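You operate a simulated robot arm through the tools that you are given. There is no shell and no other tool. Be economical: measure what you need, move in short steps, check, and stop when the job is done.

The job below is to be done with a simulated two-armed robot. You get a single attempt, and the scene is never put back.

Task
Switch off and crank the shutter by hand to the green card's top stop.
Fine: clutch to HAND first, back to MOTOR after; the shutter stays on its brake.

It is judged by the outcome, as a careful person would: the job done as asked, and still so three seconds after it is handed in. It fails if anything else is knocked over, pushed out of place, dropped, spilled or broken.

Robot
Two 7-joint arms with two-finger parallel grippers on one trunk, on a base that drives. Base frame: it is fixed to the floor where the robot stands at the start and does not move with it; the origin is under the middle of the robot, x ahead of it, y to its left, z up. Readings come in m, degrees, newtons and seconds.
The left shoulder is at the start at [0.07, 0.163, 1.145], the right one opposite. With the tool pointing down near the work surface each hand reaches from about 0.38 to 0.88 m from the robot's upright axis, wherever it stands, measured 20 degrees to its own side. Places, roughly: red socket switch [0.5, -0.1, 0.9]; yellow clutch lever [0.6, 1.6, 1.3]. Payload 3.43 kg a hand.
The TCP of each hand is the grasp point between the finger pads, 0.034 m short of the fingertips. In the tool frame z runs along the fingers and y along their closing line. Largest opening 0.128 m; finger width 0.024, thickness 0.012; the body of the gripper, 0.048 by 0.13 m, starts 0.096 m behind the TCP.
Orientation is that of the tool frame in the base frame, as a unit quaternion [x, y, z, w]. With the fingers straight down and closing along the base's y, the tool's x points along the base's -x, its y along +y and its z along -z.

Tools
- The arms move only by the tool arm_command. It takes "left_rows", "right_rows" or both (then of equal length, played together; a hand with none holds still); each is a list of rows, each a list of 7 numbers: the shift along the base's x, y, z in m, then the turn, a rotation vector about the base's x, y, z in degrees, then the opening, from 0 (shut) to 1 (fully open). In form: [[tx, ty, tz, wx, wy, wz, fingers], ...]. A call has 1 to 8 rows; each row is the pose to reach, as a shift and turn from the pose commanded when the call began. Each row takes 0.2 s and may step no farther than 0.05 m and 8.6 degrees from the row before; otherwise, or with a gripper value out of range, the whole call is refused. A pose out of reach is approached as far as the arm can. The call stops where the force on the tool passes 40 N (or 10 N more than at its start, if that is more) or the arm is blocked; 0.2 s more then pass. The fingers move at their own pace (about 0.153 m/s each) and stop on an object; they squeeze with about 45 N. The grip force told is the motor's: it shows also when the fingers shut on nothing. Time passes only in rows, and 0.2 s behind the last, so rows that repeat a pose let the fingers close. The reply holds the time, the measured pose of the TCP, the force on the tool along the base axes, the opening and the grip force, in the units named above and with some noise, with the torque about the TCP (base axes, N m) and any sound that the robot's microphone picked up.
- Cameras (640 x 400 px; columns grow to the right, rows downward): "scene" is now at [0.1325, -0.0173, 1.3715]; the picture's right is [-0.14, -0.99, 0.00], its down [-0.62, 0.08, -0.78] and it looks along [0.77, -0.11, -0.63] (base axes); focal length 276 px, centre (320, 200). "left" rides on the left gripper at [0.076, 0.011, -0.16] in its tool frame; the picture's right is [-0.15, 0.99, 0.00], its down [-0.88, -0.13, -0.46] and it looks along [-0.45, -0.07, 0.89] (tool axes); focal length 234 px, centre (320, 200). "right" rides on the right gripper at [0.076, -0.011, -0.16] in its tool frame; the picture's right is [0.15, 0.99, 0.00], its down [-0.88, 0.13, -0.46] and it looks along [-0.45, 0.07, 0.89] (tool axes); focal length 234 px, centre (320, 200). There is no depth. A picture from a camera that has moved, and an enlarged one, comes with that camera's place and axes in the base frame and with its lens. The place of the scene camera against the robot may be out by one fixed shift of up to 0.012 m in any direction.
- snapshot(camera): a new picture of that camera. It takes no simulated time.
- slide_trunk(by): slides the trunk up (or, below 0, down) by that many m; the arms and the scene camera ride with it, the base frame stays. It gives what a move gives, with no picture.
- base_move(legs): drives the robot by 1 to 6 legs, each [ahead, left, turn to the left] in m, m and degrees, along the robot's own axes; the way and the turn of a leg run together, so that a leg with both is an arc; at most 1.5 m and 180 degrees a leg. The arms and the cameras ride along, it lands a little off, and it stops where it bumps. It gives what a move gives.
- aim_head(pan, tilt): turns the head with the scene camera to pan (to the left, within 86 degrees either way) and tilt (down, from -29 to 69), counted from straight ahead of the robot. It gives what a move gives.
- inspect(camera, box): a new picture of the part [left, top, right, bottom] of that camera's present view, enlarged. It takes no simulated time.
- hand_in(): hands the job in; it is judged then, once.

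Work in short steps. Places have to be worked out from the pictures, the camera data and where the tool is seen: move nearer, look again, correct. Check each grasp and each placing, and mend what went wrong. You have 120 turns and 108 pictures in all, those below and enlarged ones among them. Open the grippers and draw the arms clear of the work before you hand the job in, unless the task says otherwise; then end with one line.

The tools are called after ">>>" as a command line: name --argument value ..., lists and objects as JSON in quotes. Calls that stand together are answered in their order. arm_command: Moves the arms, as the interface text tells. Its arguments: {"type":"object","properties":{"left_rows":{"type":"array","items":{"type":"array","items":{"type":"number"}}},"right_rows":{"type":"array","items":{"type":"array","items":{"type":"number"}}}},"required":[]} The other tools are called the same way: slide_trunk (by) slides the trunk up or down; base_move (legs) drives the base; aim_head (pan, tilt) turns the head that bears the scene camera; snapshot (camera) takes a picture; inspect (camera, box) takes an enlarged picture of a part of a camera's view; hand_in () hands the job in.

At the start:

```text
time_s: 0.0
left_tcp_pos: [0.552, 0.1631, 1.1744]
left_orientation: [0.0, 1.0, -0.001, 0.0]
left_force: [-0.4, 0.3, 0.0]
left_ft_torque: [0.0, -0.01, -0.01]
left_width: 0.1279
left_grip_force: 0.0
right_tcp_pos: [0.4359, -0.2849, 1.1935]
right_orientation: [0.0, 1.0, 0.001, 0.0]
right_force: [-0.4, -0.2, 0.4]
right_ft_torque: [-0.02, -0.03, 0.01]
right_width: 0.1281
right_grip_force: 0.0
trunk travel left (down, up): [-0.625, 0.315]
robot x, y, heading: [-0.0006, 0.0021, -0.2]
head pan, tilt: [-7.8, 38.8]
```

scene: 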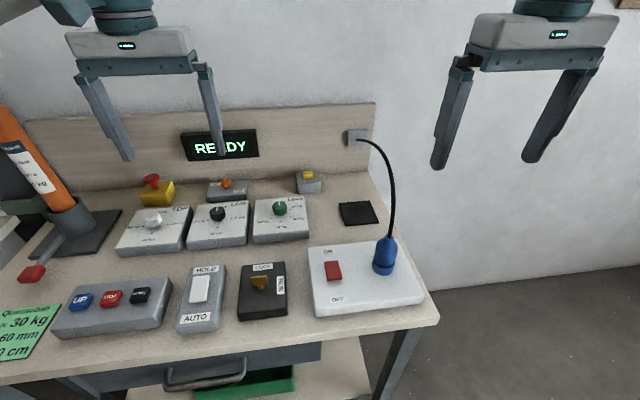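
right: 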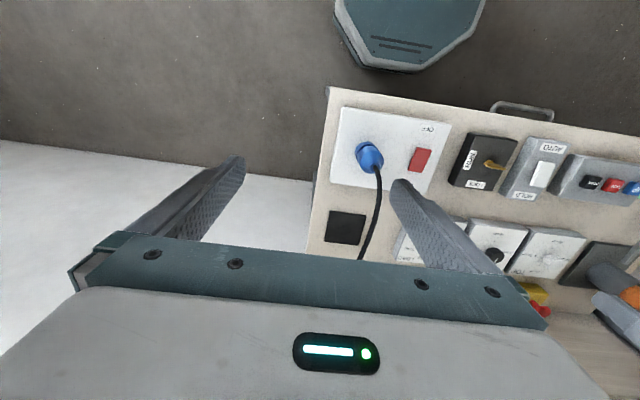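
left: 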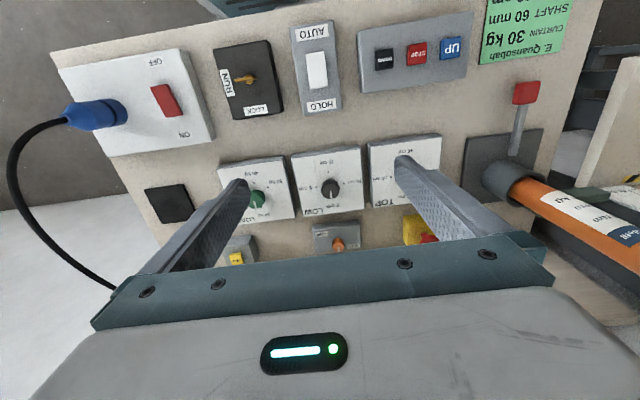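

The desk shows a socket switch, panels and a green card on the left. I look around to the left to see the shutter, crank and clutch.

>>> inspect --camera "scene" --box '[0, 160, 320, 360]'

>>> aim_head --pan 50 --tilt 20

>>> snapshot --camera "scene"

```text
2.00 times, centred on (160, 260) of scene
camera zoom: at [0.1325, -0.0173, 1.3715], right [-0.14, -0.99, 0.0], down [-0.62, 0.08, -0.78], along [0.77, -0.11, -0.63], focal length 553 px, centre (640, 80)
```

zoom: 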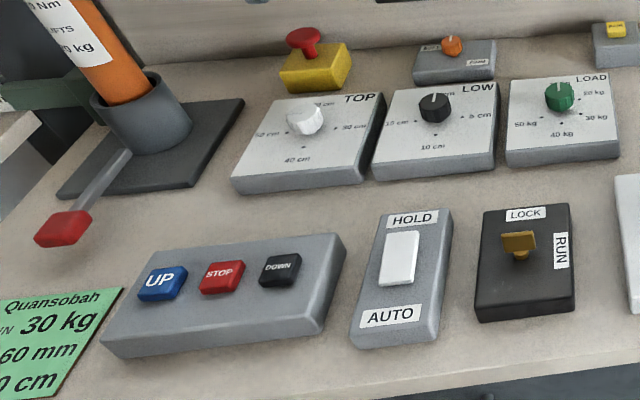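

```text
time_s: 1.3
left_tcp_pos: [0.5529, 0.1632, 1.1757]
left_orientation: [0.0, 1.0, 0.0, 0.0]
left_force: [0.0, -0.3, -0.5]
left_ft_torque: [0.02, 0.03, -0.01]
left_width: 0.1278
left_grip_force: 0.1
right_tcp_pos: [0.4362, -0.2848, 1.1945]
right_orientation: [0.0, 1.0, 0.0, 0.0]
right_force: [0.1, 0.2, 0.2]
right_ft_torque: [-0.03, 0.0, -0.01]
right_width: 0.128
right_grip_force: 0.0
trunk travel left (down, up): [-0.625, 0.315]
robot x, y, heading: [0.001, -0.0002, 0.1]
head pan, tilt: [50.0, 20.0]
```

```text
103 pictures are left
camera scene: at [0.1075, 0.0655, 1.4011], right [0.77, -0.64, 0.0], down [-0.22, -0.26, -0.94], along [0.6, 0.72, -0.34], focal length 276 px, centre (320, 200)
```

scene: 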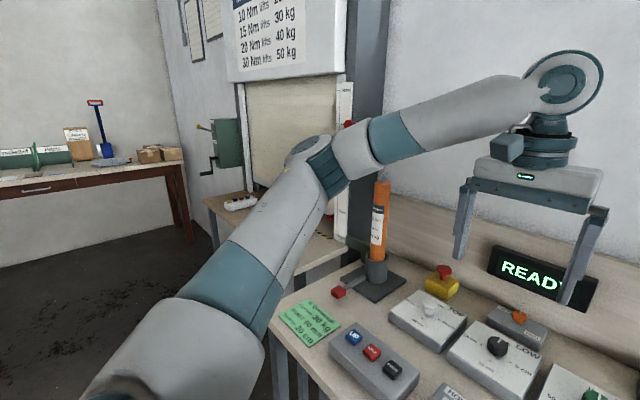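

I see a green gearbox with crank beside a shutter. I enlarge several parts.

>>> inspect --camera "scene" --box '[170, 80, 370, 205]'

>>> inspect --camera "scene" --box '[260, 270, 420, 370]'

>>> inspect --camera "scene" --box '[170, 0, 370, 90]'

```text
3.20 times, centred on (270, 142) of scene
camera zoom: at [0.1075, 0.0655, 1.4011], right [0.77, -0.64, 0.0], down [-0.22, -0.26, -0.94], along [0.6, 0.72, -0.34], focal length 885 px, centre (480, 384)
```

zoom: 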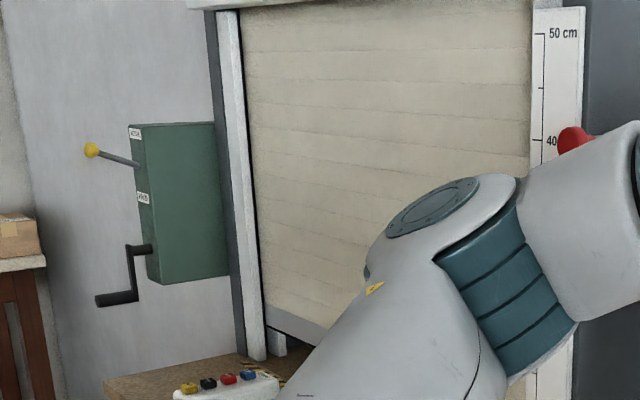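

```text
4.00 times, centred on (340, 320) of scene
camera zoom: at [0.1075, 0.0655, 1.4011], right [0.77, -0.64, 0.0], down [-0.22, -0.26, -0.94], along [0.6, 0.72, -0.34], focal length 1106 px, centre (240, -280)
```

zoom: 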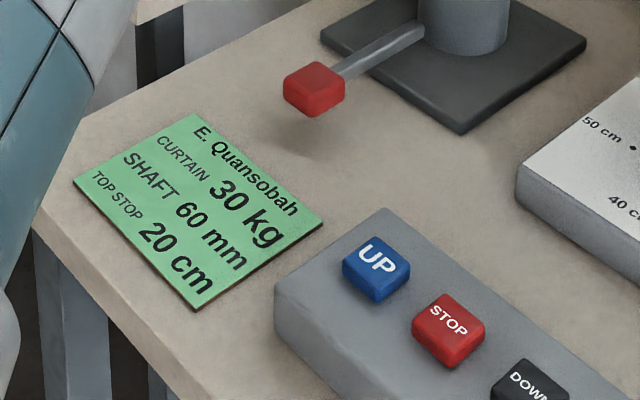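

```text
3.20 times, centred on (270, 45) of scene
camera zoom: at [0.1075, 0.0655, 1.4011], right [0.77, -0.64, 0.0], down [-0.22, -0.26, -0.94], along [0.6, 0.72, -0.34], focal length 885 px, centre (480, 696)
```

zoom: 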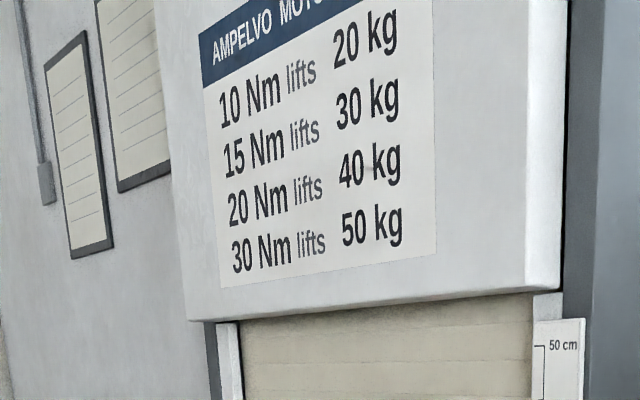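

Card says top stop 20 cm. First the socket switch: I look at it closely with the wrist camera and aim the head back.

>>> aim_head --pan -8 --tilt 45

>>> inspect --camera "scene" --box '[280, 190, 440, 290]'

>>> inspect --camera "right" --box '[320, 90, 480, 190]'

```text
time_s: 2.5
left_tcp_pos: [0.5535, 0.1643, 1.1754]
left_orientation: [-0.001, 1.0, 0.0, 0.0]
left_force: [0.7, 0.3, -0.6]
left_ft_torque: [0.0, 0.03, -0.01]
left_width: 0.128
left_grip_force: 0.1
right_tcp_pos: [0.4368, -0.285, 1.1944]
right_orientation: [0.0, 1.0, -0.001, 0.0]
right_force: [0.5, 0.3, 0.0]
right_ft_torque: [-0.01, 0.0, -0.06]
right_width: 0.128
right_grip_force: 0.1
trunk travel left (down, up): [-0.625, 0.315]
robot x, y, heading: [-0.0039, -0.0012, 0.1]
head pan, tilt: [-8.0, 45.0]
```

```text
4.00 times, centred on (360, 240) of scene
camera zoom: at [0.1281, -0.017, 1.3625], right [-0.14, -0.99, 0.0], down [-0.7, 0.1, -0.71], along [0.7, -0.1, -0.71], focal length 1106 px, centre (160, 40)
```

zoom: 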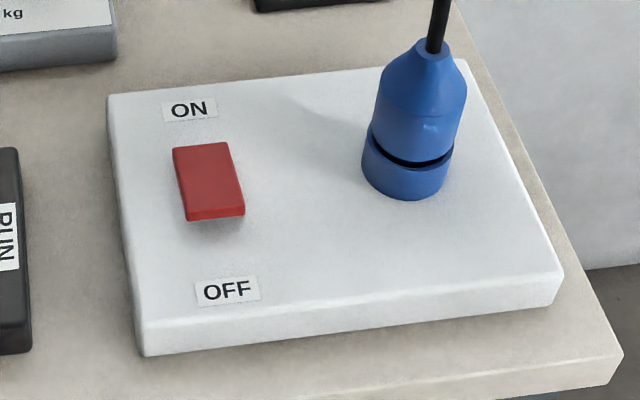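

```text
4.00 times, centred on (400, 140) of right
camera zoom: at [0.3619, -0.2961, 1.3531], right [-0.15, 0.99, 0.0], down [0.88, 0.13, 0.46], along [0.45, 0.07, -0.89], focal length 937 px, centre (0, 440)
```

zoom: 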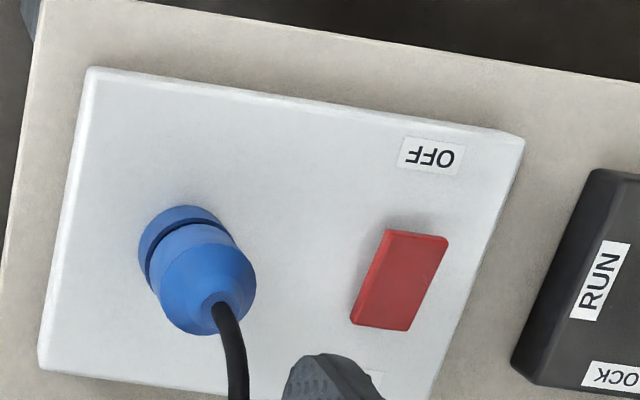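

The rocker sits around (0.465, -0.087, 0.92), ON end pressed; the OFF end (near side) is raised. I bring the shut right fingers above its near half.

>>> arm_command --right_rows '[[0.003, 0.05, 0, 0, 0, 0, 0.5], [0.006, 0.1, 0, 0, 0, 0, 0], [0.01, 0.15, 0, 0, 0, 0, 0], [0.012, 0.197, 0, 0, 0, 0, 0], [0.012, 0.197, -0.05, 0, 0, 0, 0], [0.012, 0.197, -0.1, 0, 0, 0, 0], [0.012, 0.197, -0.14, 0, 0, 0, 0]]'

>>> snapshot --camera "scene"

>>> snapshot --camera "right"

```text
refused: row 3 steps farther than a row can; nothing moved
```

```text
97 pictures are left
camera scene: at [0.1281, -0.017, 1.3625], right [-0.14, -0.99, 0.0], down [-0.7, 0.1, -0.71], along [0.7, -0.1, -0.71], focal length 276 px, centre (320, 200)
```

scene: 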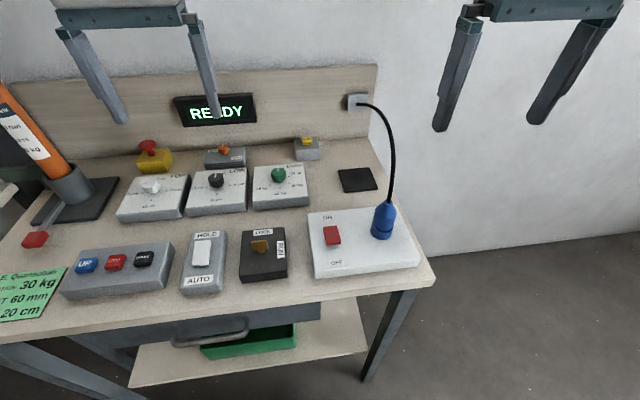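

```text
96 pictures are left
camera right: at [0.3619, -0.2961, 1.3531], right [-0.15, 0.99, 0.0], down [0.88, 0.13, 0.46], along [0.45, 0.07, -0.89], focal length 234 px, centre (320, 200)
```

right: 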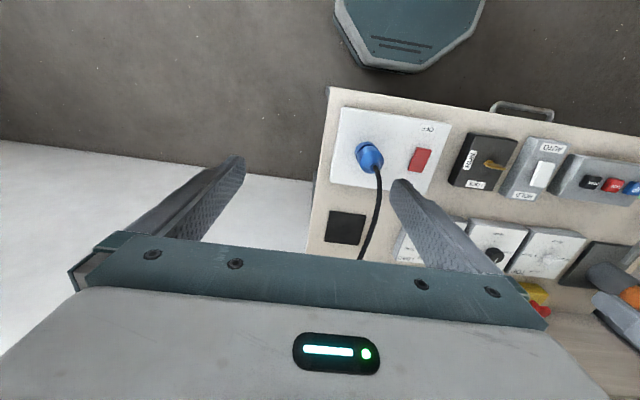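

A row step was slightly too long; I send it again with smaller steps.

>>> arm_command --right_rows '[[0.003, 0.04, 0, 0, 0, 0, 0.5], [0.006, 0.08, 0, 0, 0, 0, 0], [0.009, 0.12, 0, 0, 0, 0, 0], [0.012, 0.16, 0, 0, 0, 0, 0], [0.012, 0.197, -0.02, 0, 0, 0, 0], [0.012, 0.197, -0.065, 0, 0, 0, 0], [0.012, 0.197, -0.11, 0, 0, 0, 0], [0.012, 0.197, -0.15, 0, 0, 0, 0]]'

>>> inspect --camera "scene" --box '[240, 130, 440, 280]'

>>> snapshot --camera "right"

```text
time_s: 4.3
left_tcp_pos: [0.5525, 0.1641, 1.1753]
left_orientation: [0.0, 1.0, 0.0, -0.001]
left_force: [-0.9, 0.1, -0.1]
left_ft_torque: [-0.02, -0.01, -0.02]
left_width: 0.1281
left_grip_force: 0.0
right_tcp_pos: [0.4504, -0.088, 1.0454]
right_orientation: [0.001, 1.0, 0.0, 0.0]
right_force: [0.5, 0.1, -1.1]
right_ft_torque: [0.02, 0.01, -0.03]
right_width: 0.0
right_grip_force: 33.1
trunk travel left (down, up): [-0.625, 0.315]
robot x, y, heading: [0.0006, -0.0028, 0.0]
head pan, tilt: [-8.0, 45.0]
```

```text
2.67 times, centred on (340, 205) of scene
camera zoom: at [0.1288, -0.0174, 1.3625], right [-0.14, -0.99, 0.0], down [-0.7, 0.1, -0.71], along [0.7, -0.1, -0.71], focal length 737 px, centre (267, 187)
```

zoom: 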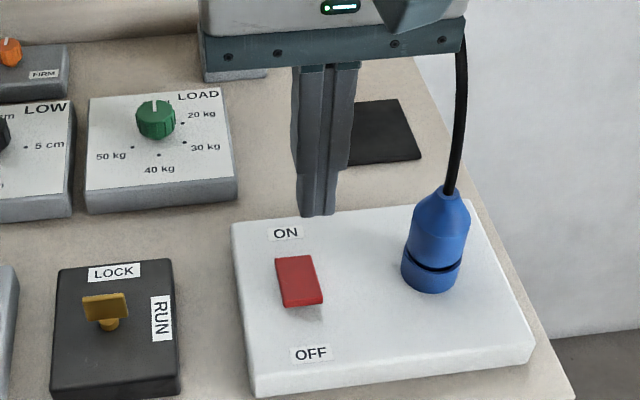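

```text
94 pictures are left
camera right: at [0.3756, -0.0992, 1.2038], right [-0.15, 0.99, 0.0], down [0.88, 0.13, 0.46], along [0.45, 0.07, -0.89], focal length 234 px, centre (320, 200)
```

right: 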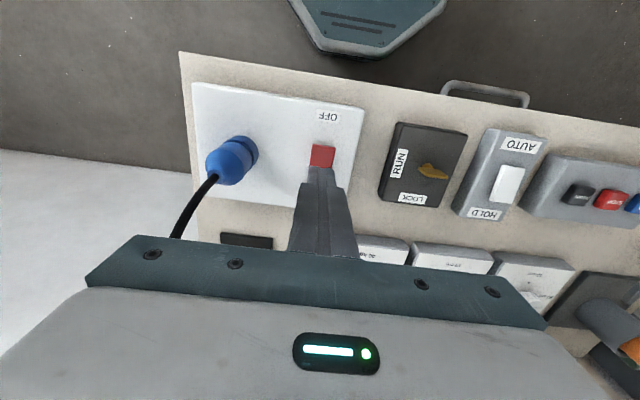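

Fingertips line up with the rocker's near half. I press down with small steps, the force guard protecting it.

>>> arm_command --right_rows '[[-0.002, 0.004, -0.04, 0, 0, 0, 0], [-0.002, 0.004, -0.065, 0, 0, 0, 0], [-0.002, 0.004, -0.08, 0, 0, 0, 0], [-0.002, 0.004, -0.09, 0, 0, 0, 0], [-0.002, 0.004, -0.095, 0, 0, 0, 0], [-0.002, 0.004, -0.1, 0, 0, 0, 0], [-0.002, 0.004, -0.105, 0, 0, 0, 0], [-0.002, 0.004, -0.11, 0, 0, 0, 0]]'

>>> inspect --camera "scene" --box '[240, 130, 440, 280]'

```text
time_s: 5.9
left_tcp_pos: [0.5497, 0.1626, 1.1761]
left_orientation: [0.0, 1.0, 0.0, 0.001]
left_force: [-0.2, -0.6, -0.2]
left_ft_torque: [-0.01, 0.01, -0.02]
left_width: 0.1276
left_grip_force: 0.0
right_tcp_pos: [0.4455, -0.0834, 0.9477]
right_orientation: [0.0, 1.0, 0.002, 0.006]
right_force: [-10.8, -4.0, 22.5]
right_ft_torque: [-0.14, 0.09, -0.17]
right_width: 0.0
right_grip_force: 32.7
trunk travel left (down, up): [-0.625, 0.315]
robot x, y, heading: [-0.0014, -0.0002, -0.1]
head pan, tilt: [-8.0, 45.0]
stopped in row 7 (right hand): the force on the tool passed its limit at 49 N (the readings are from after the stop); the commanded pose is now the measured one
```

```text
2.67 times, centred on (340, 205) of scene
camera zoom: at [0.1253, -0.0173, 1.3629], right [-0.14, -0.99, 0.0], down [-0.7, 0.1, -0.71], along [0.7, -0.1, -0.71], focal length 737 px, centre (267, 187)
```

zoom: 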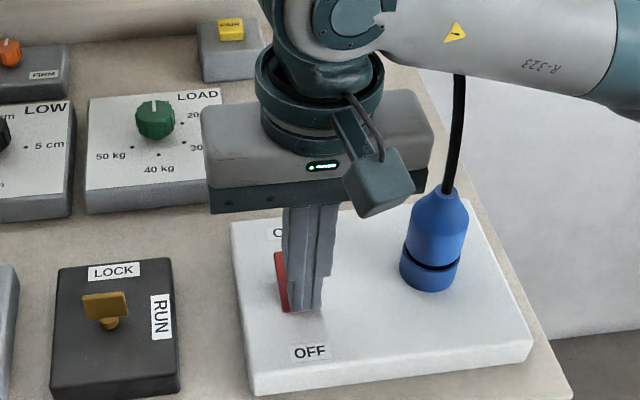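

Contact reached; I lift off and verify rocker and display.

>>> arm_command --right_rows '[[0, 0, 0.05, 0, 0, 0, 0], [0, 0, 0.1, 0, 0, 0, 0], [0, 0, 0.15, 0, 0, 0, 0], [0, 0, 0.2, 0, 0, 0, 0], [0, -0.04, 0.23, 0, 0, 0, 0], [0, -0.08, 0.23, 0, 0, 0, 0], [0, -0.12, 0.23, 0, 0, 0, 0], [0, -0.16, 0.23, 0, 0, 0, 0]]'

>>> snapshot --camera "scene"

>>> inspect --camera "scene" --box '[280, 190, 440, 290]'

```text
time_s: 7.7
left_tcp_pos: [0.5506, 0.1616, 1.1759]
left_orientation: [0.0, 1.0, 0.0, 0.001]
left_force: [-0.5, -0.3, 0.3]
left_ft_torque: [0.06, -0.06, -0.03]
left_width: 0.1281
left_grip_force: 0.1
right_tcp_pos: [0.4483, -0.2455, 1.1736]
right_orientation: [0.001, 1.0, 0.003, 0.004]
right_force: [0.2, -0.8, -0.2]
right_ft_torque: [0.02, -0.05, 0.0]
right_width: 0.0002
right_grip_force: 33.1
trunk travel left (down, up): [-0.625, 0.315]
robot x, y, heading: [-0.0003, 0.0025, 0.1]
head pan, tilt: [-8.0, 45.0]
```

```text
92 pictures are left
camera scene: at [0.1269, -0.0195, 1.3626], right [-0.14, -0.99, 0.0], down [-0.7, 0.1, -0.71], along [0.7, -0.1, -0.71], focal length 276 px, centre (320, 200)
```

scene: 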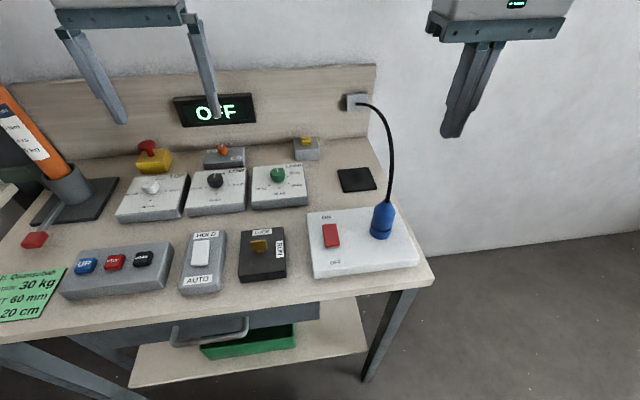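

```text
4.00 times, centred on (360, 240) of scene
camera zoom: at [0.1269, -0.0195, 1.3626], right [-0.14, -0.99, 0.0], down [-0.7, 0.1, -0.71], along [0.7, -0.1, -0.71], focal length 1106 px, centre (160, 40)
```

zoom: 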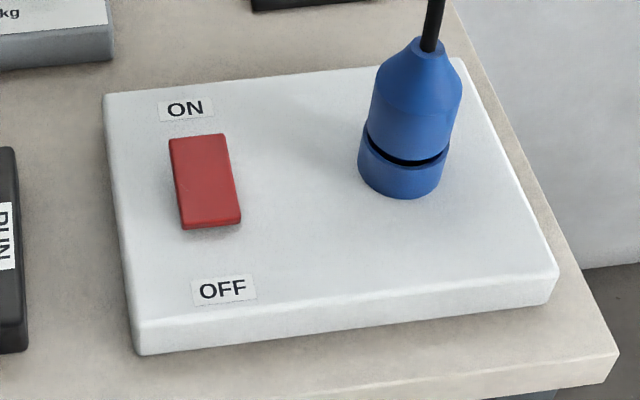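

The display reads OFF. I back away from the desk, then look left.

>>> base_move --legs '[[-0.5, 0, 0], [0, 0.8, 0]]'

>>> aim_head --pan 30 --tilt 15

>>> snapshot --camera "scene"

```text
time_s: 14.6
left_tcp_pos: [0.0454, 0.9679, 1.1761]
left_orientation: [-0.002, 1.0, 0.0, 0.001]
left_force: [0.3, -0.6, 0.2]
left_ft_torque: [-0.02, -0.01, 0.03]
left_width: 0.128
left_grip_force: 0.0
right_tcp_pos: [-0.0563, 0.5625, 1.1743]
right_orientation: [-0.002, 1.0, 0.002, 0.005]
right_force: [-0.4, 0.2, -0.4]
right_ft_torque: [-0.02, -0.01, -0.01]
right_width: 0.0001
right_grip_force: 33.5
trunk travel left (down, up): [-0.625, 0.315]
robot x, y, heading: [-0.5009, 0.8035, 0.4]
head pan, tilt: [-8.0, 45.0]
```

```text
time_s: 15.6
left_tcp_pos: [0.0459, 0.9681, 1.1746]
left_orientation: [-0.003, 1.0, 0.0, 0.0]
left_force: [0.0, -0.2, -0.8]
left_ft_torque: [-0.01, -0.02, -0.01]
left_width: 0.1279
left_grip_force: 0.0
right_tcp_pos: [-0.0552, 0.5615, 1.1744]
right_orientation: [-0.002, 1.0, 0.002, 0.004]
right_force: [-0.2, -0.3, 0.5]
right_ft_torque: [0.01, -0.02, 0.01]
right_width: 0.0002
right_grip_force: 32.9
trunk travel left (down, up): [-0.625, 0.315]
robot x, y, heading: [-0.5076, 0.8041, 0.3]
head pan, tilt: [30.0, 15.0]
```

```text
90 pictures are left
camera scene: at [-0.3773, 0.844, 1.4092], right [0.5, -0.86, 0.0], down [-0.22, -0.13, -0.97], along [0.83, 0.49, -0.26], focal length 276 px, centre (320, 200)
```

scene: 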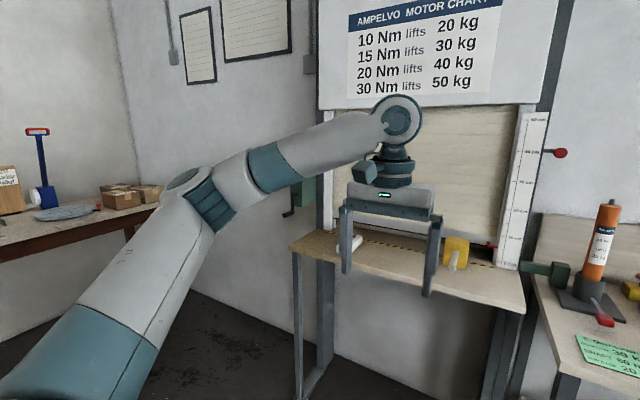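

I move further left to face the gearbox, still standing well back.

>>> base_move --legs '[[0, 0.55, 0]]'

>>> aim_head --pan 0 --tilt 12

>>> snapshot --camera "scene"

```text
time_s: 18.8
left_tcp_pos: [0.0446, 1.5204, 1.1753]
left_orientation: [-0.001, 1.0, 0.001, 0.0]
left_force: [-0.6, 0.1, -0.4]
left_ft_torque: [0.04, 0.01, -0.01]
left_width: 0.1278
left_grip_force: 0.2
right_tcp_pos: [-0.0579, 1.1139, 1.1742]
right_orientation: [-0.001, 1.0, 0.002, 0.004]
right_force: [0.0, -0.3, 0.7]
right_ft_torque: [0.0, 0.0, 0.0]
right_width: 0.0
right_grip_force: 32.9
trunk travel left (down, up): [-0.625, 0.315]
robot x, y, heading: [-0.5075, 1.355, 0.2]
head pan, tilt: [30.0, 15.0]
```

```text
time_s: 19.7
left_tcp_pos: [0.0448, 1.5195, 1.1756]
left_orientation: [-0.001, 1.0, 0.0, 0.0]
left_force: [-0.2, -1.1, -0.1]
left_ft_torque: [0.03, 0.01, -0.05]
left_width: 0.1278
left_grip_force: 0.1
right_tcp_pos: [-0.058, 1.113, 1.1745]
right_orientation: [0.0, 1.0, 0.001, 0.004]
right_force: [-1.0, -0.3, 0.7]
right_ft_torque: [-0.01, 0.01, 0.01]
right_width: 0.0001
right_grip_force: 32.4
trunk travel left (down, up): [-0.625, 0.315]
robot x, y, heading: [-0.5071, 1.3566, -0.1]
head pan, tilt: [0.0, 12.0]
```

```text
89 pictures are left
camera scene: at [-0.3668, 1.35, 1.4142], right [0.0, -1.0, 0.0], down [-0.21, 0.0, -0.98], along [0.98, 0.0, -0.21], focal length 276 px, centre (320, 200)
```

scene: 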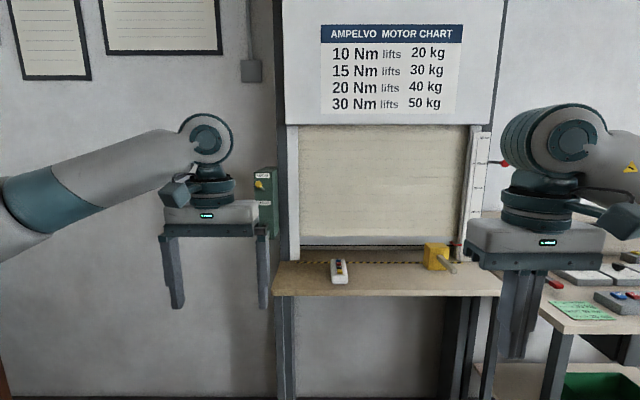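

I zoom on the scale, the brake parts and the wall papers.

>>> inspect --camera "scene" --box '[400, 120, 520, 280]'

>>> inspect --camera "scene" --box '[0, 0, 230, 90]'

>>> inspect --camera "scene" --box '[240, 150, 360, 300]'

```text
2.50 times, centred on (460, 200) of scene
camera zoom: at [-0.3668, 1.35, 1.4142], right [0.0, -1.0, 0.0], down [-0.21, 0.0, -0.98], along [0.98, 0.0, -0.21], focal length 691 px, centre (-30, 200)
```

zoom: 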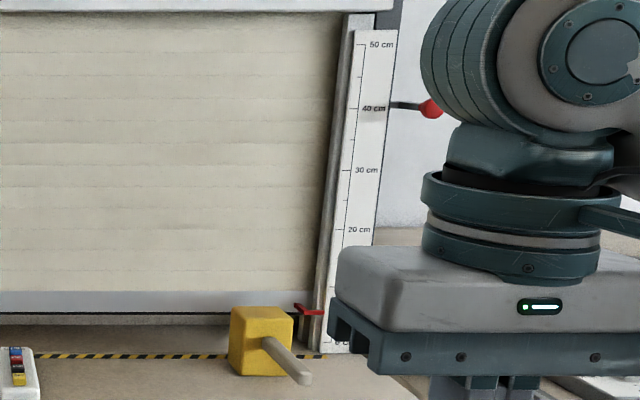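

```text
2.78 times, centred on (115, 45) of scene
camera zoom: at [-0.3668, 1.35, 1.4142], right [0.0, -1.0, 0.0], down [-0.21, 0.0, -0.98], along [0.98, 0.0, -0.21], focal length 769 px, centre (890, 631)
```

zoom: 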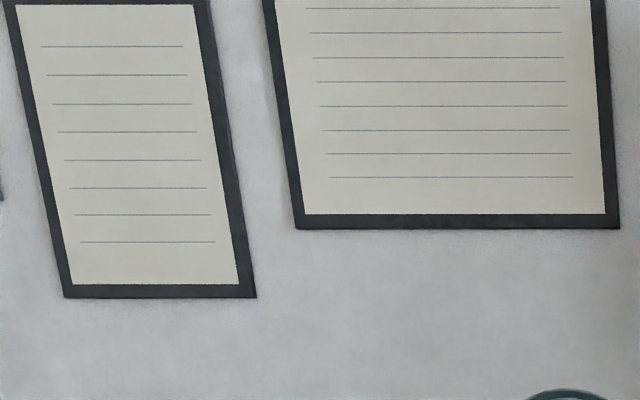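

```text
2.67 times, centred on (300, 225) of scene
camera zoom: at [-0.3668, 1.35, 1.4142], right [0.0, -1.0, 0.0], down [-0.21, 0.0, -0.98], along [0.98, 0.0, -0.21], focal length 737 px, centre (373, 133)
```

zoom: 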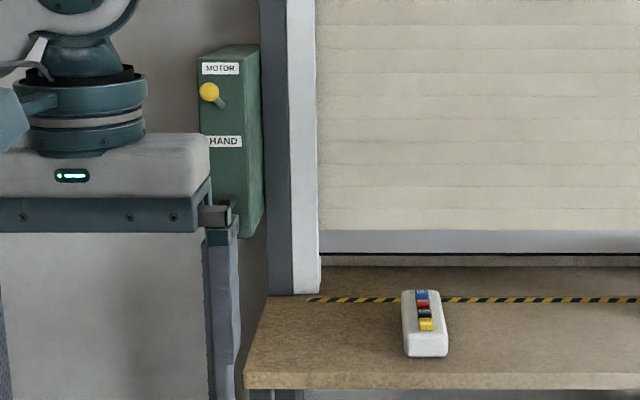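

Pointer reads about 7 cm now; lever at MOTOR. I turn the left hand to point forward (+x) and lower the right hand out of the view.

>>> arm_command --left_rows '[[0.02, 0, 0.005, 0, -8.5, 0, 0.6], [0.04, 0, 0.01, 0, -17, 0, 0.6], [0.06, 0, 0.015, 0, -25.5, 0, 0.6], [0.08, 0, 0.02, 0, -34, 0, 0.6], [0.1, 0, 0.025, 0, -42.5, 0, 0.6], [0.12, 0, 0.03, 0, -51, 0, 0.6], [0.14, 0, 0.035, 0, -59.5, 0, 0.6], [0.16, 0, 0.04, 0, -68, 0, 0.6]]' --right_rows '[[0, 0, -0.03, 0, 0, 0, 0], [0, -0.01, -0.06, 0, 0, 0, 0], [0, -0.02, -0.09, 0, 0, 0, 0], [0, -0.03, -0.12, 0, 0, 0, 0], [0, -0.04, -0.15, 0, 0, 0, 0], [0, -0.05, -0.18, 0, 0, 0, 0], [0, -0.06, -0.21, 0, 0, 0, 0], [0, -0.07, -0.24, 0, 0, 0, 0]]'

>>> arm_command --left_rows '[[0, 0, 0.0, 0, -8, 0, 0.6], [0, 0, 0, 0, -15, 0, 0.6], [0, 0, 0, 0, -22, 0, 0.6], [0, 0, 0, 0, -22, 0, 0.6]]' --right_rows '[[0, 0, -0.03, 0, 0, 0, 0], [0, -0.01, -0.06, 0, 0, 0, 0], [0, -0.02, -0.09, 0, 0, 0, 0], [0, -0.03, -0.1, 0, 0, 0, 0]]'

>>> snapshot --camera "scene"

>>> snapshot --camera "left"

```text
time_s: 21.5
left_tcp_pos: [0.2048, 1.5198, 1.215]
left_orientation: [-0.001, 0.829, 0.0, 0.56]
left_force: [0.0, -0.6, 0.7]
left_ft_torque: [-0.01, 0.02, -0.04]
left_width: 0.0766
left_grip_force: 0.0
right_tcp_pos: [-0.058, 1.0431, 0.9328]
right_orientation: [-0.001, 1.0, 0.002, 0.003]
right_force: [1.0, 0.1, 0.0]
right_ft_torque: [0.04, 0.0, -0.01]
right_width: 0.0
right_grip_force: 33.2
trunk travel left (down, up): [-0.625, 0.315]
robot x, y, heading: [-0.5087, 1.3564, 0.2]
head pan, tilt: [0.0, 12.0]
```

```text
time_s: 22.5
left_tcp_pos: [0.2034, 1.5204, 1.2157]
left_orientation: [0.0, 0.707, -0.001, 0.708]
left_force: [-0.6, 0.2, -0.6]
left_ft_torque: [0.05, -0.01, 0.01]
left_width: 0.0769
left_grip_force: 0.0
right_tcp_pos: [-0.0581, 1.0136, 0.8337]
right_orientation: [0.0, 1.0, 0.001, 0.004]
right_force: [-0.4, 0.2, 0.2]
right_ft_torque: [0.03, 0.0, -0.03]
right_width: 0.0
right_grip_force: 32.7
trunk travel left (down, up): [-0.625, 0.315]
robot x, y, heading: [-0.5077, 1.3539, 0.3]
head pan, tilt: [0.0, 12.0]
```

```text
85 pictures are left
camera scene: at [-0.3673, 1.3496, 1.4143], right [0.0, -1.0, 0.0], down [-0.21, 0.0, -0.98], along [0.98, 0.0, -0.21], focal length 276 px, centre (320, 200)
```

scene: 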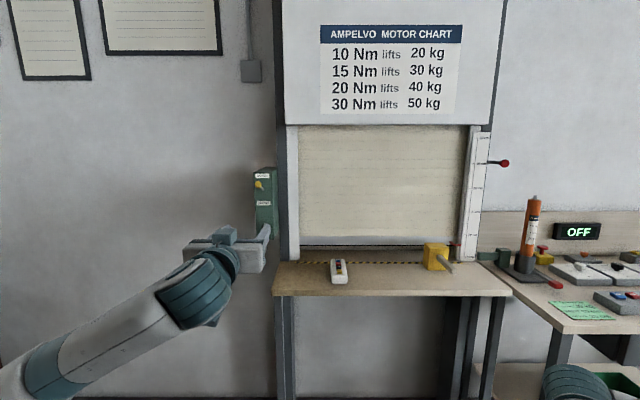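

```text
84 pictures are left
camera left: at [0.0441, 1.5299, 1.1403], right [0.0, 0.99, 0.14], down [-0.46, -0.13, 0.88], along [0.89, -0.07, 0.45], focal length 234 px, centre (320, 200)
```

left: 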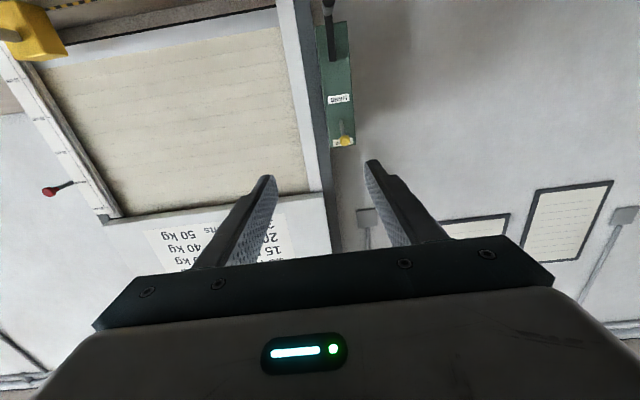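

Both views are clear. I enlarge the gearbox in both cameras.

>>> inspect --camera "scene" --box '[230, 150, 310, 250]'

>>> inspect --camera "left" --box '[270, 0, 430, 170]'

>>> inspect --camera "scene" --box '[400, 120, 520, 280]'

```text
4.00 times, centred on (270, 200) of scene
camera zoom: at [-0.3673, 1.3496, 1.4143], right [0.0, -1.0, 0.0], down [-0.21, 0.0, -0.98], along [0.98, 0.0, -0.21], focal length 1106 px, centre (520, 200)
```

zoom: 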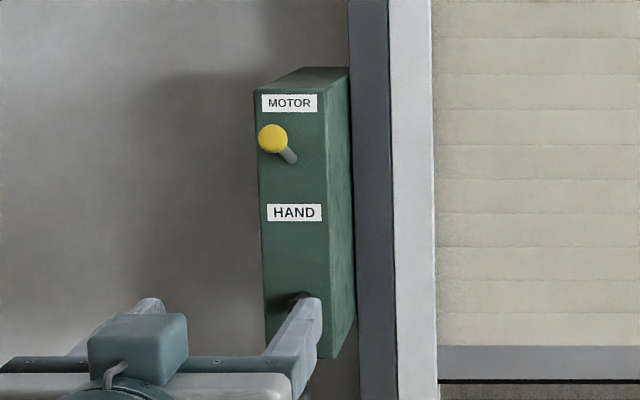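

```text
2.35 times, centred on (350, 85) of left
camera zoom: at [0.0441, 1.5299, 1.1403], right [0.0, 0.99, 0.14], down [-0.46, -0.13, 0.88], along [0.89, -0.07, 0.45], focal length 551 px, centre (249, 471)
```

zoom: 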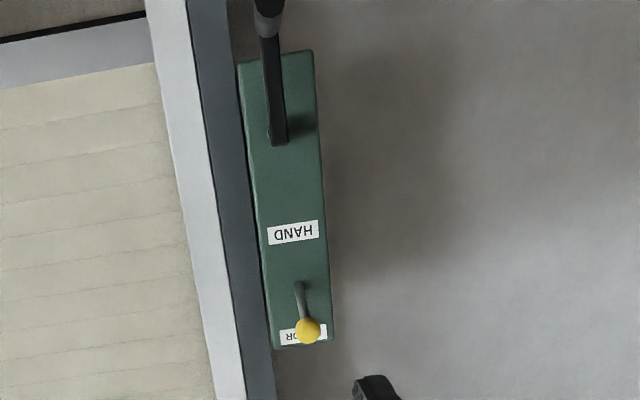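

```text
2.50 times, centred on (460, 200) of scene
camera zoom: at [-0.3673, 1.3496, 1.4143], right [0.0, -1.0, 0.0], down [-0.21, 0.0, -0.98], along [0.98, 0.0, -0.21], focal length 691 px, centre (-30, 200)
```

zoom: 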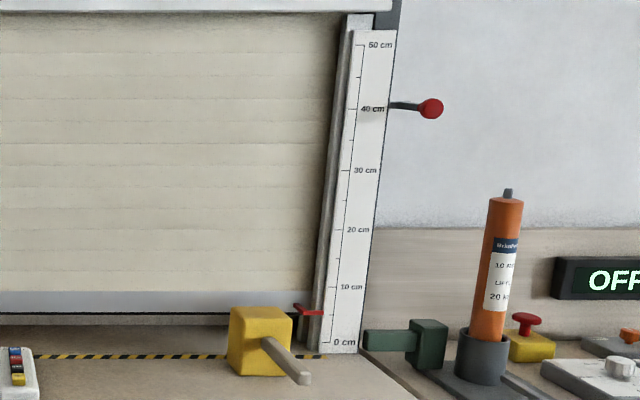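

Ball ≈ (0.573, 1.564, 1.266), box face x≈0.645, lever pivot z≈1.237, crank hub ≈ (0.63, 1.56, 1.105). I pull the hand back slightly and drive ahead.

>>> arm_command --left_rows '[[-0.04, 0, 0.02, 0, 0, 0, 0.6], [-0.08, 0, 0.04, 0, 0, 0, 0.6]]'

>>> base_move --legs '[[0.3, 0, 0]]'

>>> snapshot --camera "scene"

>>> snapshot --camera "left"

```text
time_s: 23.1
left_tcp_pos: [0.1218, 1.5204, 1.2554]
left_orientation: [0.0, 0.708, 0.0, 0.707]
left_force: [0.4, -0.6, 0.1]
left_ft_torque: [0.02, 0.03, 0.02]
left_width: 0.0768
left_grip_force: 0.0
right_tcp_pos: [-0.0577, 1.0131, 0.8335]
right_orientation: [-0.001, 1.0, 0.001, 0.005]
right_force: [0.3, 0.2, 0.3]
right_ft_torque: [0.02, 0.01, -0.01]
right_width: 0.0001
right_grip_force: 32.6
trunk travel left (down, up): [-0.625, 0.315]
robot x, y, heading: [-0.5088, 1.3558, 0.2]
head pan, tilt: [0.0, 12.0]
```

```text
time_s: 25.2
left_tcp_pos: [0.4219, 1.5194, 1.2548]
left_orientation: [0.0, 0.707, -0.002, 0.707]
left_force: [0.3, -0.2, 0.9]
left_ft_torque: [-0.03, 0.02, -0.01]
left_width: 0.0767
left_grip_force: 0.1
right_tcp_pos: [0.2402, 1.0119, 0.8332]
right_orientation: [0.0, 1.0, 0.002, 0.003]
right_force: [0.6, 0.4, -0.2]
right_ft_torque: [0.01, 0.03, -0.03]
right_width: 0.0001
right_grip_force: 33.0
trunk travel left (down, up): [-0.625, 0.315]
robot x, y, heading: [-0.2107, 1.3573, -0.3]
head pan, tilt: [0.0, 12.0]
```

```text
80 pictures are left
camera scene: at [-0.0681, 1.3502, 1.4141], right [0.0, -1.0, 0.0], down [-0.21, 0.0, -0.98], along [0.98, 0.0, -0.21], focal length 276 px, centre (320, 200)
```

scene: 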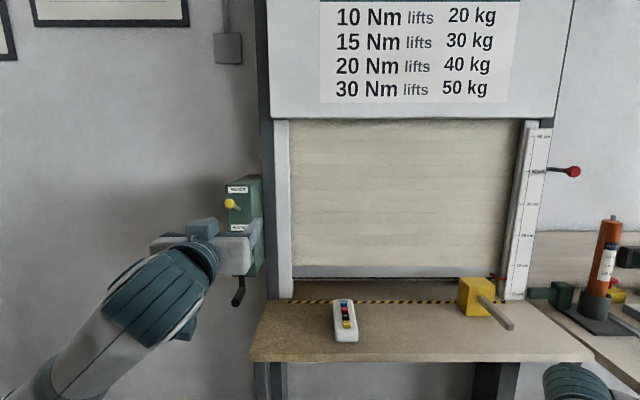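

```text
79 pictures are left
camera left: at [0.2625, 1.5301, 1.1799], right [0.0, 0.99, 0.14], down [-0.46, -0.13, 0.88], along [0.89, -0.07, 0.45], focal length 234 px, centre (320, 200)
```

left: 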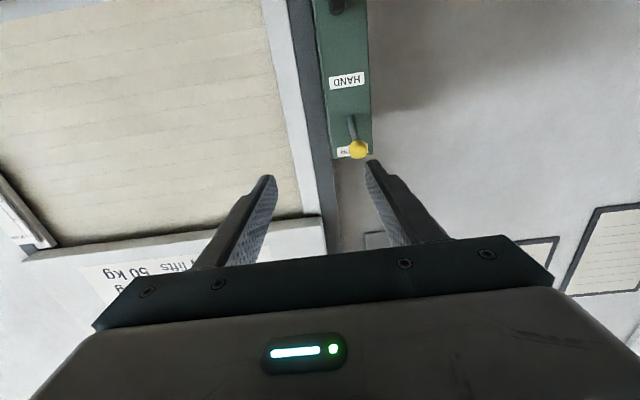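

Ball position confirmed (~0.573, 1.566, 1.267). I close the fingers and place them above the ball.

>>> arm_command --left_rows '[[0, 0.02, 0.04, 0, 0, 0, 0], [0, 0.047, 0.075, 0, 0, 0, 0], [0.045, 0.047, 0.075, 0, 0, 0, 0], [0.09, 0.047, 0.075, 0, 0, 0, 0], [0.135, 0.047, 0.075, 0, 0, 0, 0], [0.135, 0.047, 0.075, 0, 0, 0, 0]]'

>>> inspect --camera "scene" --box '[180, 140, 300, 240]'

>>> snapshot --camera "left"

```text
time_s: 26.6
left_tcp_pos: [0.5559, 1.5672, 1.3291]
left_orientation: [-0.001, 0.707, -0.001, 0.707]
left_force: [-0.5, 0.4, 0.5]
left_ft_torque: [-0.03, 0.02, -0.03]
left_width: 0.0
left_grip_force: 32.8
right_tcp_pos: [0.239, 1.0125, 0.8338]
right_orientation: [0.0, 1.0, 0.002, 0.004]
right_force: [-0.5, 0.5, 0.1]
right_ft_torque: [0.01, 0.01, 0.02]
right_width: 0.0
right_grip_force: 32.8
trunk travel left (down, up): [-0.625, 0.315]
robot x, y, heading: [-0.2118, 1.3564, -0.1]
head pan, tilt: [0.0, 12.0]
```

```text
4.00 times, centred on (240, 190) of scene
camera zoom: at [-0.0695, 1.3506, 1.4143], right [0.0, -1.0, 0.0], down [-0.21, 0.0, -0.98], along [0.98, 0.0, -0.21], focal length 1106 px, centre (640, 240)
```

zoom: 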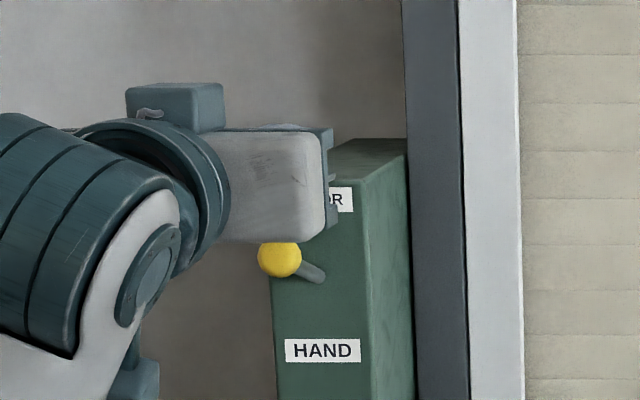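

```text
77 pictures are left
camera left: at [0.3969, 1.5776, 1.2548], right [0.0, 0.99, 0.14], down [-0.46, -0.13, 0.88], along [0.89, -0.07, 0.45], focal length 234 px, centre (320, 200)
```

left: 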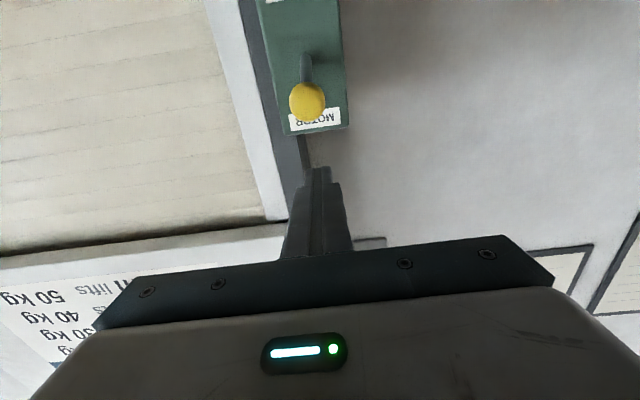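

Fingers sit right above the ball. I push down in small steps.

>>> arm_command --left_rows '[[0.002, 0, -0.025, 0, 0, 0, 0], [0.004, 0, -0.04, 0, 0, 0, 0], [0.006, 0, -0.055, 0, 0, 0, 0], [0.006, 0, -0.068, 0, 0, 0, 0], [0.006, 0, -0.08, 0, 0, 0, 0], [0.006, 0, -0.09, 0, 0, 0, 0], [0.006, 0, -0.096, 0, 0, 0, 0], [0.006, 0, -0.1, 0, 0, 0, 0]]'

>>> inspect --camera "scene" --box '[180, 140, 300, 240]'

>>> snapshot --camera "left"

```text
time_s: 28.4
left_tcp_pos: [0.56, 1.5667, 1.2343]
left_orientation: [0.0, 0.704, -0.002, 0.71]
left_force: [-0.6, 1.4, 16.0]
left_ft_torque: [0.01, -0.56, 0.05]
left_width: 0.0
left_grip_force: 32.0
right_tcp_pos: [0.2389, 1.0117, 0.8345]
right_orientation: [0.001, 1.0, 0.001, 0.005]
right_force: [0.1, -0.9, -0.8]
right_ft_torque: [0.02, 0.05, 0.01]
right_width: 0.0001
right_grip_force: 33.5
trunk travel left (down, up): [-0.625, 0.315]
robot x, y, heading: [-0.2122, 1.3564, 0.3]
head pan, tilt: [0.0, 12.0]
```

```text
4.00 times, centred on (240, 190) of scene
camera zoom: at [-0.0712, 1.3498, 1.4148], right [0.0, -1.0, 0.0], down [-0.21, 0.0, -0.98], along [0.98, 0.0, -0.21], focal length 1106 px, centre (640, 240)
```

zoom: 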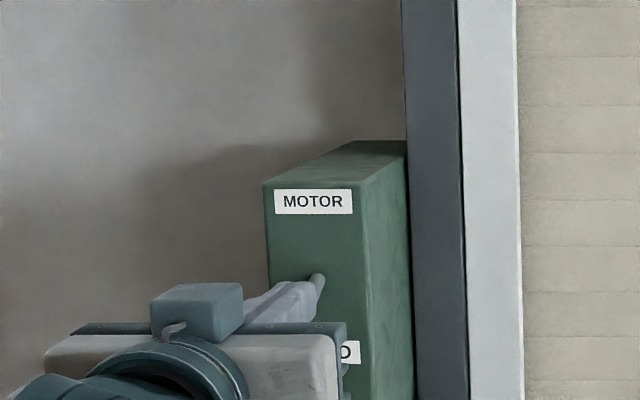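

```text
75 pictures are left
camera left: at [0.4006, 1.5771, 1.1583], right [0.0, 0.99, 0.14], down [-0.46, -0.13, 0.88], along [0.89, -0.07, 0.46], focal length 234 px, centre (320, 200)
```

left: 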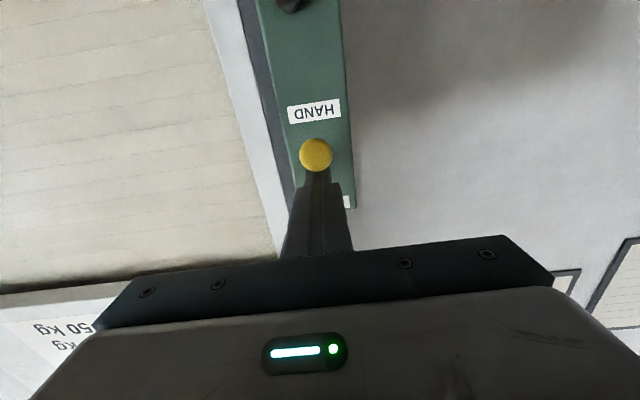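

The ball is at z≈1.208, i.e. at HAND with 16 N end-stop force. A bit more press to be sure, then back out.

>>> arm_command --left_rows '[[0, 0, -0.008, 0, 0, 0, 0], [0, 0, -0.012, 0, 0, 0, 0]]'

>>> arm_command --left_rows '[[0, 0, 0.02, 0, 0, 0, 0], [0, 0, 0.06, 0, 0, 0, 0], [-0.045, 0, 0.06, 0, 0, 0, 0], [-0.09, 0, 0.04, 0, 0, 0, 0.3], [-0.13, 0, 0.0, 0, 0, 0, 0.4], [-0.15, 0, -0.04, 0, 0, 0, 0.4], [-0.15, 0, -0.08, 0, 0, 0, 0.4]]'

>>> snapshot --camera "scene"

>>> snapshot --camera "left"

```text
time_s: 28.9
left_tcp_pos: [0.5572, 1.5668, 1.2326]
left_orientation: [0.0, 0.697, -0.001, 0.717]
left_force: [-9.8, -2.0, 15.3]
left_ft_torque: [0.06, -0.4, -0.22]
left_width: 0.0
left_grip_force: 32.9
right_tcp_pos: [0.2376, 1.0132, 0.834]
right_orientation: [0.0, 1.0, 0.001, 0.006]
right_force: [0.2, 0.1, 0.8]
right_ft_torque: [-0.03, 0.01, 0.04]
right_width: 0.0
right_grip_force: 33.0
trunk travel left (down, up): [-0.625, 0.315]
robot x, y, heading: [-0.2067, 1.3555, 0.2]
head pan, tilt: [0.0, 12.0]
stopped in row 2 (left hand): the force on the tool passed its limit at 41 N (the readings are from after the stop); the commanded pose is now the measured one
```

```text
refused: row 5 steps farther than a row can; nothing moved
```

```text
74 pictures are left
camera scene: at [-0.0714, 1.3499, 1.4141], right [0.0, -1.0, 0.0], down [-0.21, 0.0, -0.98], along [0.98, 0.0, -0.21], focal length 276 px, centre (320, 200)
```

scene: 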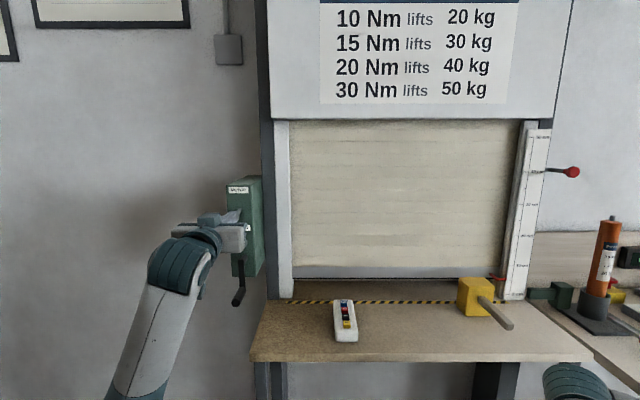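

```text
73 pictures are left
camera left: at [0.3996, 1.5771, 1.1533], right [0.0, 0.99, 0.14], down [-0.48, -0.13, 0.87], along [0.88, -0.07, 0.48], focal length 234 px, centre (320, 200)
```

left: 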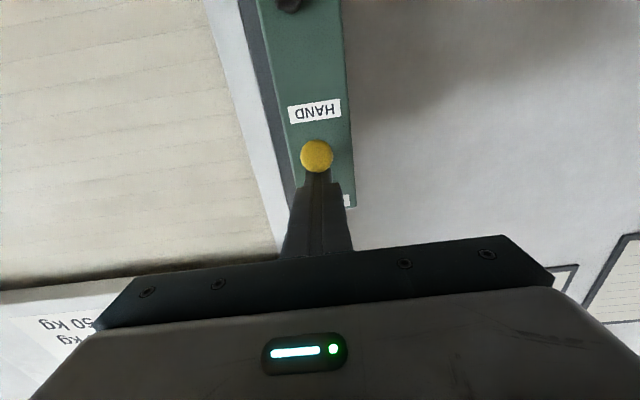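

At the hard stop in HAND. I back out (slower rows) and drop to see the crank.

>>> arm_command --left_rows '[[0, 0, 0.02, 0, 1.6, 0, 0], [0, 0, 0.06, 0, 1.6, 0, 0], [-0.045, 0, 0.06, 0, 1.6, 0, 0], [-0.09, 0, 0.05, 0, 1.6, 0, 0.3], [-0.13, 0, 0.03, 0, 1.6, 0, 0.4], [-0.16, 0, -0.01, 0, 1.6, 0, 0.4], [-0.16, 0, -0.055, 0, 1.6, 0, 0.4], [-0.16, 0, -0.1, 0, 1.6, 0, 0.4]]'

>>> inspect --camera "scene" --box '[160, 170, 320, 330]'

>>> snapshot --camera "left"

```text
time_s: 30.7
left_tcp_pos: [0.406, 1.5667, 1.1263]
left_orientation: [0.001, 0.71, -0.004, 0.704]
left_force: [0.0, 0.8, 0.1]
left_ft_torque: [0.01, -0.01, -0.01]
left_width: 0.0514
left_grip_force: 0.0
left hand out of reach, approached as far as the arm can: row 7, 8
right_tcp_pos: [0.2384, 1.0134, 0.8343]
right_orientation: [0.0, 1.0, 0.001, 0.004]
right_force: [0.1, -0.1, -0.4]
right_ft_torque: [-0.01, 0.0, -0.02]
right_width: 0.0
right_grip_force: 33.5
trunk travel left (down, up): [-0.625, 0.315]
robot x, y, heading: [-0.209, 1.3544, -0.0]
head pan, tilt: [0.0, 12.0]
```

```text
2.50 times, centred on (240, 250) of scene
camera zoom: at [-0.0694, 1.3511, 1.4144], right [0.0, -1.0, 0.0], down [-0.21, 0.0, -0.98], along [0.98, 0.0, -0.21], focal length 691 px, centre (520, 75)
```

zoom: 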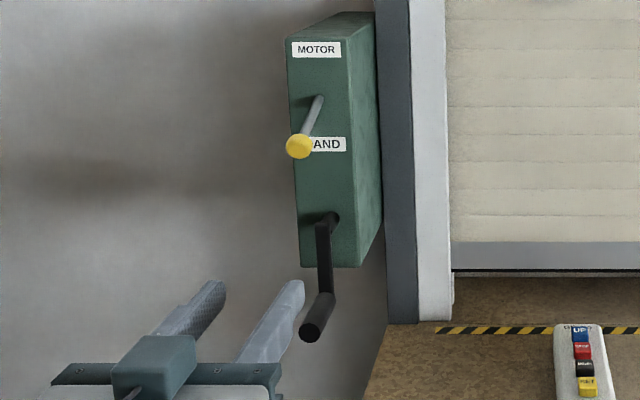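

```text
71 pictures are left
camera left: at [0.246, 1.5774, 1.0533], right [0.0, 0.99, 0.14], down [-0.45, -0.13, 0.89], along [0.89, -0.07, 0.44], focal length 234 px, centre (320, 200)
```

left: 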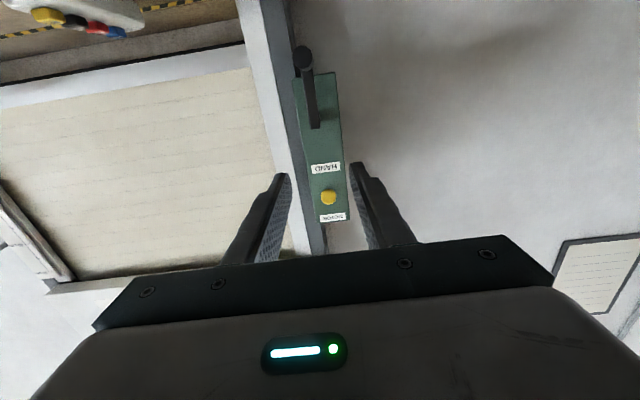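

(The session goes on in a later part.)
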